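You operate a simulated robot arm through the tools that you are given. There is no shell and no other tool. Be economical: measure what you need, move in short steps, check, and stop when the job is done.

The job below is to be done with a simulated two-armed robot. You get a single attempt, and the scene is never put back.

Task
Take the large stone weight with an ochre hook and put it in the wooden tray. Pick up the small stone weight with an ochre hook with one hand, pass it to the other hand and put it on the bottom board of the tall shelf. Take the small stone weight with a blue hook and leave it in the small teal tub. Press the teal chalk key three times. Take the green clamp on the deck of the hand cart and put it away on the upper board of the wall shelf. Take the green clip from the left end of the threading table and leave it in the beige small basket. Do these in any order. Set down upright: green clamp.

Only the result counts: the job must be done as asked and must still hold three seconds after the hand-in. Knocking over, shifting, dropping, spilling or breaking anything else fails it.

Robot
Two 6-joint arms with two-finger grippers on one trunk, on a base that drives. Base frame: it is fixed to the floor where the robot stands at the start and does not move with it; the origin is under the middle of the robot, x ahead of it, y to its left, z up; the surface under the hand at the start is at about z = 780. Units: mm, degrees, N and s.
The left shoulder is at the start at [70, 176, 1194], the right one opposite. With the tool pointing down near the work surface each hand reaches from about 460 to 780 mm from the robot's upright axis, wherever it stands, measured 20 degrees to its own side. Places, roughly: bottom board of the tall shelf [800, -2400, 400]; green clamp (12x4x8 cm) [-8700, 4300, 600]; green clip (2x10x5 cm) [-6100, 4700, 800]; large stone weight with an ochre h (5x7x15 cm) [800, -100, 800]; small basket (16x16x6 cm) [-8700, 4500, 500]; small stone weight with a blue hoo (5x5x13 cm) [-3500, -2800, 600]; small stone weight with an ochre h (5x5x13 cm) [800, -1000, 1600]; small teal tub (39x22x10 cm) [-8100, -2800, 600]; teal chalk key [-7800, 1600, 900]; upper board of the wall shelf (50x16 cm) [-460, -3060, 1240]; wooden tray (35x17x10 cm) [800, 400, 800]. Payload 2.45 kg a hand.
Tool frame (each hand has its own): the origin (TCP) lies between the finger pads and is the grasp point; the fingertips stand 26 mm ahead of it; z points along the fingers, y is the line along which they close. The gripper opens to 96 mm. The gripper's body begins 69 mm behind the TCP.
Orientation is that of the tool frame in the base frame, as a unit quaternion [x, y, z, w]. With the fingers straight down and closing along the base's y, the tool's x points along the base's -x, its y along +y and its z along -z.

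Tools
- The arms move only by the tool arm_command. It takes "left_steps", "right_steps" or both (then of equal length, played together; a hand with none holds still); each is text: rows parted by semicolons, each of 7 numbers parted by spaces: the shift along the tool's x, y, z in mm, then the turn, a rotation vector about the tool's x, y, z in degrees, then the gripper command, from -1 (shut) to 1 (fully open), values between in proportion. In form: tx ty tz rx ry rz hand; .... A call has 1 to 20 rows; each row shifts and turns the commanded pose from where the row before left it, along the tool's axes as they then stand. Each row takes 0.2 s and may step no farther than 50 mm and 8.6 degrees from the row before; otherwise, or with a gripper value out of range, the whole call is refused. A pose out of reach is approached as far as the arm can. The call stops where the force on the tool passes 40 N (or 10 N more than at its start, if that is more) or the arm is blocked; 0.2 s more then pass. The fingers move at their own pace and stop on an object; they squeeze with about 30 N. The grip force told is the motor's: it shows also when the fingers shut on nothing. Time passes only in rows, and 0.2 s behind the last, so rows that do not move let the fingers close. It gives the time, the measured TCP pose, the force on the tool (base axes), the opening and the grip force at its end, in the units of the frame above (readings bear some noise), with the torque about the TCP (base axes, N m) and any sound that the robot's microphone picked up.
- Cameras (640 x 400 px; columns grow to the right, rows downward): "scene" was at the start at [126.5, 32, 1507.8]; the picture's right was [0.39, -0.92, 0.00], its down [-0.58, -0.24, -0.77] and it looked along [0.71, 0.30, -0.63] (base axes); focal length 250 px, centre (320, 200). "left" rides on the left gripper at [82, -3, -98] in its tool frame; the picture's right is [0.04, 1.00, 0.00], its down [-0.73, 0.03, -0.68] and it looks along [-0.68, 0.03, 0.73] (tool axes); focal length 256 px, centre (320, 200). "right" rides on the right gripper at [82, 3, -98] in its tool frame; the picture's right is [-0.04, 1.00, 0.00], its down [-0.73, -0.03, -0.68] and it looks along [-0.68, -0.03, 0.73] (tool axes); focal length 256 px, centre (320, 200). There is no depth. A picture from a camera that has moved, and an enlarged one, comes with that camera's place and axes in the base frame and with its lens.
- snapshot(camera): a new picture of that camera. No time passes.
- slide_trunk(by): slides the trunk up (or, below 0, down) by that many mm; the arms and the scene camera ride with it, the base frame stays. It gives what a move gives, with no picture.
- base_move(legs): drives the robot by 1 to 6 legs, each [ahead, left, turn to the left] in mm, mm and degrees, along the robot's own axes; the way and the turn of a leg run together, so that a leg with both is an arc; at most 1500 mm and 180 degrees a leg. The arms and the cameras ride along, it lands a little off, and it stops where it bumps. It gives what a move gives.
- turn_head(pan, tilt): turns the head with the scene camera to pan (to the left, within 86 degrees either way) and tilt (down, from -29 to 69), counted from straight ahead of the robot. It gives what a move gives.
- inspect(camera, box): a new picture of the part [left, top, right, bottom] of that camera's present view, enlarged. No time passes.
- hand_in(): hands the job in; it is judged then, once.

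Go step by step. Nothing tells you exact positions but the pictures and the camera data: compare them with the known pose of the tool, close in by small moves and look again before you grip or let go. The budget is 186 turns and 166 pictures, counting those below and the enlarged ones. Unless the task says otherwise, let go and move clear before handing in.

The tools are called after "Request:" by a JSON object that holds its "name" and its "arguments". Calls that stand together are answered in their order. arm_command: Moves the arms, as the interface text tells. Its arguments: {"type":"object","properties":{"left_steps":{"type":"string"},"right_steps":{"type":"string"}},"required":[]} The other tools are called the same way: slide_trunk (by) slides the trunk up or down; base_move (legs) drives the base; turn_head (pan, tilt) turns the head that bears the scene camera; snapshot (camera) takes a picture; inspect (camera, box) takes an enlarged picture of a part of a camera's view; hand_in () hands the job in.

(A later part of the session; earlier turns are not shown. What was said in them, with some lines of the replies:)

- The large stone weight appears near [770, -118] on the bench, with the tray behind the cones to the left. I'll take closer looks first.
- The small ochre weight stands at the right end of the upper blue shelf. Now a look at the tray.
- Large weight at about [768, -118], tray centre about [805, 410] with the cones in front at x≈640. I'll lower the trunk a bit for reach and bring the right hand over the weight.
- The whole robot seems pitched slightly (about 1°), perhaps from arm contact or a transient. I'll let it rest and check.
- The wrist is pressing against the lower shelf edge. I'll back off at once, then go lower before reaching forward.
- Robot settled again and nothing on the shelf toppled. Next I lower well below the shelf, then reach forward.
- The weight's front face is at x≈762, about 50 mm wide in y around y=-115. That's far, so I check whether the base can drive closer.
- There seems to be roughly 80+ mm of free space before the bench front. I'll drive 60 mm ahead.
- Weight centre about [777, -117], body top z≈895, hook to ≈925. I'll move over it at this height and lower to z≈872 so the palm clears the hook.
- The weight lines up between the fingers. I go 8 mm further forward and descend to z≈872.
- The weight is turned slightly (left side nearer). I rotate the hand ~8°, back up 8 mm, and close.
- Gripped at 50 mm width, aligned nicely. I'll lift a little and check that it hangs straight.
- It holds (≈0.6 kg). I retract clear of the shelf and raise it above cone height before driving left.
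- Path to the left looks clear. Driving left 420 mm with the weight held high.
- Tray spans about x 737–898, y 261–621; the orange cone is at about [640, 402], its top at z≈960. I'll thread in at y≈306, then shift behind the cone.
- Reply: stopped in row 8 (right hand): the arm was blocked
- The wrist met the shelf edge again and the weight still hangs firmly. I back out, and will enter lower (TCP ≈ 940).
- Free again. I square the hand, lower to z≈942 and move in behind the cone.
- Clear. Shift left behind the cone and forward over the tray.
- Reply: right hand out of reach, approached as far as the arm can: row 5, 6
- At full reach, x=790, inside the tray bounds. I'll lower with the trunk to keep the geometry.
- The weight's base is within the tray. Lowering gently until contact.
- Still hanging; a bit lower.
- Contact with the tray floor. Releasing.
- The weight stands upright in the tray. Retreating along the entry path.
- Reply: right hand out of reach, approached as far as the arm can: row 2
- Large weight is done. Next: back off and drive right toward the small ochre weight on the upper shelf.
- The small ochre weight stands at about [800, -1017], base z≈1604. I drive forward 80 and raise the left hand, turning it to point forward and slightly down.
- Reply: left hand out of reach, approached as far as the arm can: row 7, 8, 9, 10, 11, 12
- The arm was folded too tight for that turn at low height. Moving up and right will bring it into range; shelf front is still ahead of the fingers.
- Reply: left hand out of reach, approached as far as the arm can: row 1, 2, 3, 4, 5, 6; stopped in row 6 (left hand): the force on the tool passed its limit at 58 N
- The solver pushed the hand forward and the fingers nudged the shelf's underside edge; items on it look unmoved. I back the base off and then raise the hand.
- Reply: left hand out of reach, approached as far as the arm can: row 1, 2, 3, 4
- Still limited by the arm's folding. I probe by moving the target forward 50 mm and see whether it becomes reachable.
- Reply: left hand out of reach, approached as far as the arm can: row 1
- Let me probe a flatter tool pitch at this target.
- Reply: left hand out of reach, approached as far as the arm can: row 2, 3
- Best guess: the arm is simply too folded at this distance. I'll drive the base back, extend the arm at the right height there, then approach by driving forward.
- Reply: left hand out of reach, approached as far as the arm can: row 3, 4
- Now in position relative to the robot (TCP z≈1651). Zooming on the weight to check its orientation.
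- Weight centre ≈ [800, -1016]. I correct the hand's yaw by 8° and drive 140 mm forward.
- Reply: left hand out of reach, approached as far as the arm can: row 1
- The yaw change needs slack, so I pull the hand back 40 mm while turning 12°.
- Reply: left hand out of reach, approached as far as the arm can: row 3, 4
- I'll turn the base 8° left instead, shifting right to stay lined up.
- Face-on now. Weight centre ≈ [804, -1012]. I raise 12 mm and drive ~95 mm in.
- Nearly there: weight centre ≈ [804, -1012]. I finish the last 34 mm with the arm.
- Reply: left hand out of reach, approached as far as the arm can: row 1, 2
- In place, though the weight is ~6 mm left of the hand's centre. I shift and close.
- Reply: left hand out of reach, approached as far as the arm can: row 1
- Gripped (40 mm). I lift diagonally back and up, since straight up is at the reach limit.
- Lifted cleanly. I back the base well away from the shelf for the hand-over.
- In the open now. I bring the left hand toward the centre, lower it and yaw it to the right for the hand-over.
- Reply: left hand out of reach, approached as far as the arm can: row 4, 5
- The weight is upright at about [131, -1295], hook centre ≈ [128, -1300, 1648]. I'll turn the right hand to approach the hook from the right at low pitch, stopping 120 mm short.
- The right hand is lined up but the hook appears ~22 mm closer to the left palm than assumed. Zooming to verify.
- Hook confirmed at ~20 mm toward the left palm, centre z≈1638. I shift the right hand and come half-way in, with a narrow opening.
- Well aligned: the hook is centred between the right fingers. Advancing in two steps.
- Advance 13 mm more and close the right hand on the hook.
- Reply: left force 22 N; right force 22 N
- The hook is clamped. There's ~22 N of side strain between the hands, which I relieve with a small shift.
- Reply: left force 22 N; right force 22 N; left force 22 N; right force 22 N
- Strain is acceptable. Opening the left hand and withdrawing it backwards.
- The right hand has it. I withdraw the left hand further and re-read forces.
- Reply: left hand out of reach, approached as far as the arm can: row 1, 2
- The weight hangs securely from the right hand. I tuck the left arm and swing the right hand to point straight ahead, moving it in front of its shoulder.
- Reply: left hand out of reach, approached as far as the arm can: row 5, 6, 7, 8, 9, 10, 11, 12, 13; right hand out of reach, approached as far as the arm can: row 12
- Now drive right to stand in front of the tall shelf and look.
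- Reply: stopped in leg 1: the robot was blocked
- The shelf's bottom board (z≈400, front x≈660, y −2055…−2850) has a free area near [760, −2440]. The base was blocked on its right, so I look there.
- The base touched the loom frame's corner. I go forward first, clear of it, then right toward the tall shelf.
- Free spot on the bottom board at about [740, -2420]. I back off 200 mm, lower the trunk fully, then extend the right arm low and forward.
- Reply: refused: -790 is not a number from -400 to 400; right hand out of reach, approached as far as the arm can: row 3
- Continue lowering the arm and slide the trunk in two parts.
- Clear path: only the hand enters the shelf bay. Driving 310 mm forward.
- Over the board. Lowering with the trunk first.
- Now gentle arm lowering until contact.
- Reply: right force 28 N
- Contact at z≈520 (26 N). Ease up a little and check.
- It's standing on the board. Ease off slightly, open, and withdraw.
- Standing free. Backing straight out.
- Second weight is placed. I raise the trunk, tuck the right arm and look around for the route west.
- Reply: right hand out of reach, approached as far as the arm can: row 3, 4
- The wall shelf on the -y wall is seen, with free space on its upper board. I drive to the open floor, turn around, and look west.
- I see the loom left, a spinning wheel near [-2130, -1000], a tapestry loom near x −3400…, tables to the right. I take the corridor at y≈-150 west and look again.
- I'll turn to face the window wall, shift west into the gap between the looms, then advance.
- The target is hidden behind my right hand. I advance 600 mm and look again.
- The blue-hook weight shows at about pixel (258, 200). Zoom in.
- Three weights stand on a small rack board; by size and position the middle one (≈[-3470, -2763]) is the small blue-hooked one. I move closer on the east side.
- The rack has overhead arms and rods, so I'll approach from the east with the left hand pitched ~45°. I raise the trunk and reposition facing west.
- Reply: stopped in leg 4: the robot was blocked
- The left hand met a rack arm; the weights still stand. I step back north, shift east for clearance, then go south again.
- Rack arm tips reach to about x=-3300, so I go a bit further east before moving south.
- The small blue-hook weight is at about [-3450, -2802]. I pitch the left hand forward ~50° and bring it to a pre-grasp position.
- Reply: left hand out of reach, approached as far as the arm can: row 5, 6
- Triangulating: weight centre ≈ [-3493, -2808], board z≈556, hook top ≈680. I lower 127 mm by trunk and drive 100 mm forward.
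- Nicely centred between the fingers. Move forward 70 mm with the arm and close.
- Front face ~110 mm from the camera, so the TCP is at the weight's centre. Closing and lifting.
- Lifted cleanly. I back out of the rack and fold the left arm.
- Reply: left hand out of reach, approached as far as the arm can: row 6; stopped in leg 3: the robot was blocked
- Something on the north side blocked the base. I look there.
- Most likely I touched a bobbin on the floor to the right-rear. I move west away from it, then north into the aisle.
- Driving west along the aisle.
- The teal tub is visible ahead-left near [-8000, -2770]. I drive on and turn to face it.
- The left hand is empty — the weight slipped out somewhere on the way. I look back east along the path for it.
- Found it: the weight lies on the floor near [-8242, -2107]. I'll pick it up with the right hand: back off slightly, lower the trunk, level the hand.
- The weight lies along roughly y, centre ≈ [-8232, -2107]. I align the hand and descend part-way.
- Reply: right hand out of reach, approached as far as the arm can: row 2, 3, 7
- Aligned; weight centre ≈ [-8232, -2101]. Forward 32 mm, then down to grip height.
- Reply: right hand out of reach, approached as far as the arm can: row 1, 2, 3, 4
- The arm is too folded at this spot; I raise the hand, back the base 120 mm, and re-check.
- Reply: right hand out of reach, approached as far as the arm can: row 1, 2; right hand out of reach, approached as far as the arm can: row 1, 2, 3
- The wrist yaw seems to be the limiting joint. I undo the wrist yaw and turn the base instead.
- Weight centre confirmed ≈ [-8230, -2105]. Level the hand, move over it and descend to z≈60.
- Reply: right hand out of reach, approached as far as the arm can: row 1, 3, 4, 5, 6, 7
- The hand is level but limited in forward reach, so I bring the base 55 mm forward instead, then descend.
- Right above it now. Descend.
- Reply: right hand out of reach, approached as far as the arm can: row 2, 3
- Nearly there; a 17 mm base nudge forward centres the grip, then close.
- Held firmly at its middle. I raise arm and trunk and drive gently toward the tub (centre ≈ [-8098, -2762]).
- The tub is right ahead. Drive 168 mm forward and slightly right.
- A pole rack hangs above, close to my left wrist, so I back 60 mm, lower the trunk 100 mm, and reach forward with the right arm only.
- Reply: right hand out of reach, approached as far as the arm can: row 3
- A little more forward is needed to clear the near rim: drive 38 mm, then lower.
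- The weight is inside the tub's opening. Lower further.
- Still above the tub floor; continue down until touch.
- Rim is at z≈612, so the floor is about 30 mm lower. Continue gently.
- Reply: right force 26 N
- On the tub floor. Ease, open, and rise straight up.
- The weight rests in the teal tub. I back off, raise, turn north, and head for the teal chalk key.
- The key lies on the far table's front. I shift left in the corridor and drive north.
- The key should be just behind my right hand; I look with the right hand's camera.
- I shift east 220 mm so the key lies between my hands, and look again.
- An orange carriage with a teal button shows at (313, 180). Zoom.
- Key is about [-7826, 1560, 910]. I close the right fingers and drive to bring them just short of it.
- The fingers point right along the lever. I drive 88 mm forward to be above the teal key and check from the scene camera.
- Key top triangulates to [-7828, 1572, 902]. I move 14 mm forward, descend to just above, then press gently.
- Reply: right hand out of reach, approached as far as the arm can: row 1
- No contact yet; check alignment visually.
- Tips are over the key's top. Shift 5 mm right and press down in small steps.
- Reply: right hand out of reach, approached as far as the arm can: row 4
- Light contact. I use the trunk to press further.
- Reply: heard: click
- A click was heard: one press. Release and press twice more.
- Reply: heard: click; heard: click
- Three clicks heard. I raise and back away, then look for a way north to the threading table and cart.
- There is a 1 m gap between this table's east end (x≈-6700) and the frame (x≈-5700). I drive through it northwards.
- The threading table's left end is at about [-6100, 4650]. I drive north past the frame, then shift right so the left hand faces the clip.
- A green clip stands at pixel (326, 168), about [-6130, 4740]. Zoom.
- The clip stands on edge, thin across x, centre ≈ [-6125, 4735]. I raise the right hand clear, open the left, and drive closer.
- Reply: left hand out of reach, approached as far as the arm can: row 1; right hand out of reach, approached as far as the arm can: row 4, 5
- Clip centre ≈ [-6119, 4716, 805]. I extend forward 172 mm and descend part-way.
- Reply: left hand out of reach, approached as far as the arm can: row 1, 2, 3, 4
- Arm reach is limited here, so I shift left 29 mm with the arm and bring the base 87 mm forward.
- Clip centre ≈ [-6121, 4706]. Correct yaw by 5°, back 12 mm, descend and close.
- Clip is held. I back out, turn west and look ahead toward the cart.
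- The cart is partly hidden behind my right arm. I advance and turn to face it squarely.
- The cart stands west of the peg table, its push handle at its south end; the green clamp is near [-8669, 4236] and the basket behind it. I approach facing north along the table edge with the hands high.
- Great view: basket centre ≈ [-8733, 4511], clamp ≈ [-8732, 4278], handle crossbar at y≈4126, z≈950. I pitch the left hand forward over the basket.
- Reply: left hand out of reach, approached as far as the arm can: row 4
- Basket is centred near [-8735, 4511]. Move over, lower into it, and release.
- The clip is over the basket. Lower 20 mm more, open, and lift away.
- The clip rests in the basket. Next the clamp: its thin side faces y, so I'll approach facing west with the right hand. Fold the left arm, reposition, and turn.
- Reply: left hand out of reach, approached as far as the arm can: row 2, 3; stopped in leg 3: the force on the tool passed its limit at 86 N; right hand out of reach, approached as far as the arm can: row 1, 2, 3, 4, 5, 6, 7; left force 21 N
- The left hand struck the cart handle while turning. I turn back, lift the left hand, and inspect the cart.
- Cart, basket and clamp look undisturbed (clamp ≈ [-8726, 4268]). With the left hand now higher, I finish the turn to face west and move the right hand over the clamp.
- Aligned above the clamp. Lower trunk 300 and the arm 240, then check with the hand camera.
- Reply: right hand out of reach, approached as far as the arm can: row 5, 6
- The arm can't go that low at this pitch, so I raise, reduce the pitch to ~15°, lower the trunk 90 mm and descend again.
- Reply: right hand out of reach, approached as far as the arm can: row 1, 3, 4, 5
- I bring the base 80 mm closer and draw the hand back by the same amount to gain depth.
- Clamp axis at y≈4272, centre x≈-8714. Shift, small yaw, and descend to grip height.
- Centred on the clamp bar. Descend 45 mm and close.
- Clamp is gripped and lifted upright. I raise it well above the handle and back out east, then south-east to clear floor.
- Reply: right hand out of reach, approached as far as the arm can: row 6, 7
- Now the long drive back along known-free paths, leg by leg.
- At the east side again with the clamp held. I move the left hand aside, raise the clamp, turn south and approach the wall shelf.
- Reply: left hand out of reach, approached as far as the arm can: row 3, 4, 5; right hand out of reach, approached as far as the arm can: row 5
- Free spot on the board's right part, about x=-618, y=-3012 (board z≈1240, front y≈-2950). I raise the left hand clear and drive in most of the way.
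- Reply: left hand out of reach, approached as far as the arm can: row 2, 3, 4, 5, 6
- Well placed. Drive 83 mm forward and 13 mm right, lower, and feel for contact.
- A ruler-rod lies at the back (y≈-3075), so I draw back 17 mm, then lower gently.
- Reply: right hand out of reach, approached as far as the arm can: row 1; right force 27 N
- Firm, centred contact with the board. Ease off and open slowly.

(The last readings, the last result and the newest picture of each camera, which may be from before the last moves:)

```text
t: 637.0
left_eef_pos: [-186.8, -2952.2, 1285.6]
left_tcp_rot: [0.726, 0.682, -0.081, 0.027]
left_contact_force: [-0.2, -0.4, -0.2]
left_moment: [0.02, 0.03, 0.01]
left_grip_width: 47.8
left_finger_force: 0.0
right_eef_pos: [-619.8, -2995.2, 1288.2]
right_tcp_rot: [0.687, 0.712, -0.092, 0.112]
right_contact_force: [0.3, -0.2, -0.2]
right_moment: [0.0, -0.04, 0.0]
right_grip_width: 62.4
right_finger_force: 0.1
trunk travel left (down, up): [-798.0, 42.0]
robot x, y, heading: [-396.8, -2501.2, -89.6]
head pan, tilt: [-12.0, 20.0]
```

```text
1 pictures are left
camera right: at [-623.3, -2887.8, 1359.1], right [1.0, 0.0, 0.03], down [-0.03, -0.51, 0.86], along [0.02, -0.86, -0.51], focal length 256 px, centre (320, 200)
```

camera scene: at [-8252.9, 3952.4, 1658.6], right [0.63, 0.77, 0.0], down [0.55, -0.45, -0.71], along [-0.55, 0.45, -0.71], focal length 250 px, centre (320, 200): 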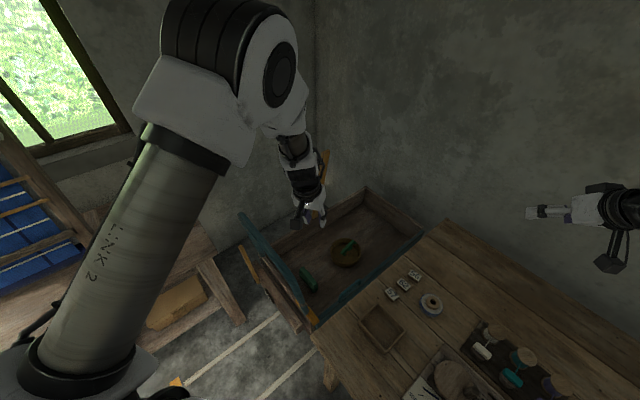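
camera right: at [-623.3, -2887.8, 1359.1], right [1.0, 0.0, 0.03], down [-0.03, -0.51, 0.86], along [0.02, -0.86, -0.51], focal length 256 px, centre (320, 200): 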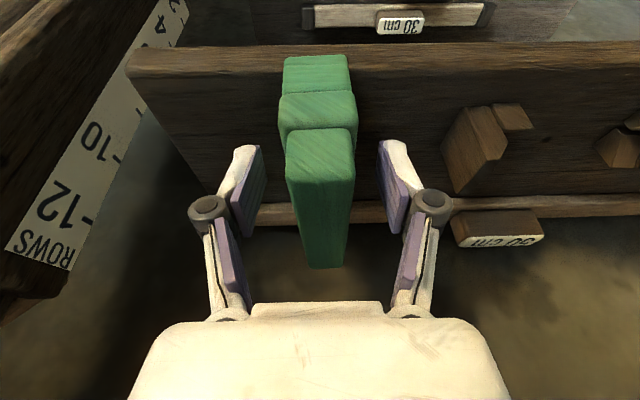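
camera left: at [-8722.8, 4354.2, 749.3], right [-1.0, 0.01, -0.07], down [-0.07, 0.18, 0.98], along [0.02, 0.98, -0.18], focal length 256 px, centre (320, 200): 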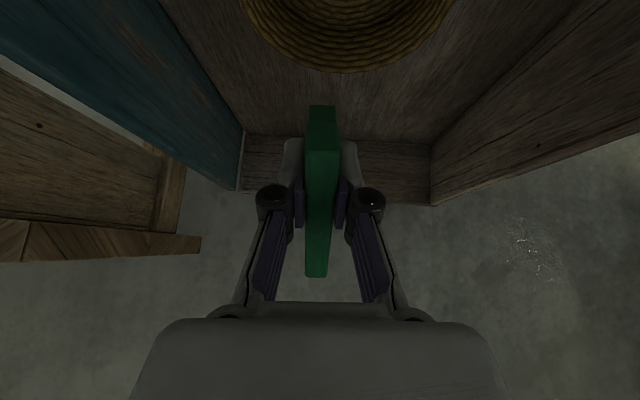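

The clamp stands upright on the board. Withdraw along the tool axis, then back the base away.

Request:
{"name": "arm_command", "arguments": {"right_steps": "0 0 -20 0 0 0 0.3; 0 0 -30 0 0 0 0.3; 0 0 -30 0 0 0 0.3; 0 0 0 0 0 0 0.3"}}

Request:
{"name": "slide_trunk", "arguments": {"by": 40}}

Request:
{"name": "base_move", "arguments": {"legs": [[-350, 0, 0]]}}

Request:
{"name": "inspect", "arguments": {"camera": "scene", "box": [200, 120, 460, 300]}}

```text
t: 638.0
left_eef_pos: [-187.5, -2952.1, 1287.1]
left_tcp_rot: [0.727, 0.682, -0.082, 0.027]
left_contact_force: [-1.0, 0.7, -0.1]
left_moment: [-0.03, 0.01, -0.02]
left_grip_width: 47.9
left_finger_force: 0.0
right_eef_pos: [-623.5, -3012.3, 1342.9]
right_tcp_rot: [0.686, 0.713, -0.093, 0.111]
right_contact_force: [-0.3, 0.8, 0.0]
right_moment: [-0.02, 0.01, 0.0]
right_grip_width: 62.3
right_finger_force: 0.0
right hand out of reach, approached as far as the arm can: row 1, 2, 3
trunk travel left (down, up): [-798.0, 42.0]
robot x, y, heading: [-393.9, -2503.4, -89.7]
head pan, tilt: [-12.0, 20.0]
```

```text
t: 638.9
left_eef_pos: [-186.1, -2952.8, 1325.9]
left_tcp_rot: [0.726, 0.682, -0.081, 0.027]
left_contact_force: [-0.8, 0.1, 0.6]
left_moment: [0.03, -0.02, -0.01]
left_grip_width: 48.1
left_finger_force: 0.0
right_eef_pos: [-622.3, -3013.0, 1383.4]
right_tcp_rot: [0.687, 0.713, -0.092, 0.111]
right_contact_force: [-0.3, 0.2, 0.0]
right_moment: [0.02, 0.0, -0.03]
right_grip_width: 62.5
right_finger_force: 0.1
trunk travel left (down, up): [-838.0, 2.0]
robot x, y, heading: [-397.4, -2501.5, -89.7]
head pan, tilt: [-12.0, 20.0]
```

```text
t: 641.2
left_eef_pos: [-189.0, -2599.3, 1324.7]
left_tcp_rot: [0.727, 0.682, -0.081, 0.027]
left_contact_force: [0.5, -0.4, -0.1]
left_moment: [-0.02, -0.02, 0.0]
left_grip_width: 48.0
left_finger_force: 0.0
right_eef_pos: [-627.8, -2659.4, 1380.7]
right_tcp_rot: [0.688, 0.712, -0.091, 0.111]
right_contact_force: [0.1, -1.0, 0.5]
right_moment: [0.05, 0.0, 0.01]
right_grip_width: 62.5
right_finger_force: 0.1
trunk travel left (down, up): [-838.0, 2.0]
robot x, y, heading: [-395.1, -2146.7, -90.1]
head pan, tilt: [-12.0, 20.0]
```

```text
2.22 times, centred on (330, 210) of scene
camera zoom: at [-419.9, -2292.7, 1697.0], right [-0.98, 0.21, 0.0], down [0.07, 0.34, -0.94], along [-0.19, -0.92, -0.34], focal length 556 px, centre (298, 178)
```

zoom: 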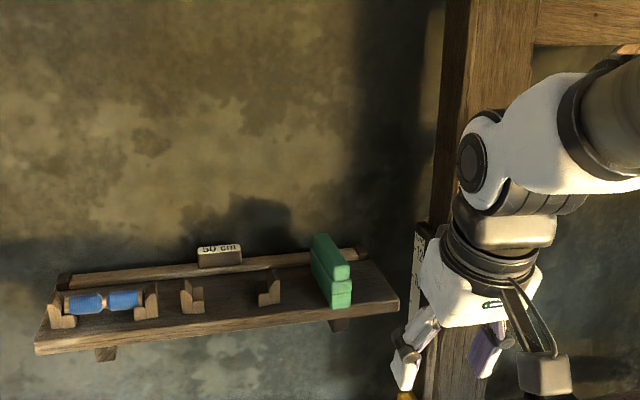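

The green clamp stands upright on the upper board, and the board's other contents look as they did before. Every task step has been carried out, so I'm handing in.

Request:
{"name": "hand_in", "arguments": {}}

```text
The job is handed in.
```

I handed the job in with all six steps done, but some bumps and one drop along the way may count against it, and no verdict came back.

| Step | Result |
|---|---|
| Large stone weight, ochre hook | Standing in the wooden tray |
| Small stone weight, ochre hook | Picked with the left hand, passed to the right, standing on the tall shelf's bottom board |
| Small stone weight, blue hook | In the small teal tub, lying on its side |
| Teal chalk key | Pressed three times; I heard three clicks |
| Green clip | In the round basket on the hand cart, one end leaning on the rim |
| Green clamp | Standing upright on the wall shelf's upper board, front end overhanging the edge by roughly 15 mm |

**Risks to the result:**
- **Dropped weight:** the blue-hook weight slipped from the left hand on the way to the tub. I picked it up off the floor and placed it.
- **Cart handle hit:** my left hand struck it with about 86 N. Afterwards the basket measured within about 14 mm of where it had been, and the clip and clamp looked undisturbed.
- **Other contacts:** the right arm pressed twice on the lower shelf edge above the bench, and the left fingers touched the edge of the shelf holding the ochre weight. The base bumped the loom frame, and the left hand touched the weight rack. In later pictures the items on the shelves and the rack were still standing.
- **Not checked:** the base was also blocked near two bobbins on the floor by the loom, probably by touching one. I could not see whether it shifted.
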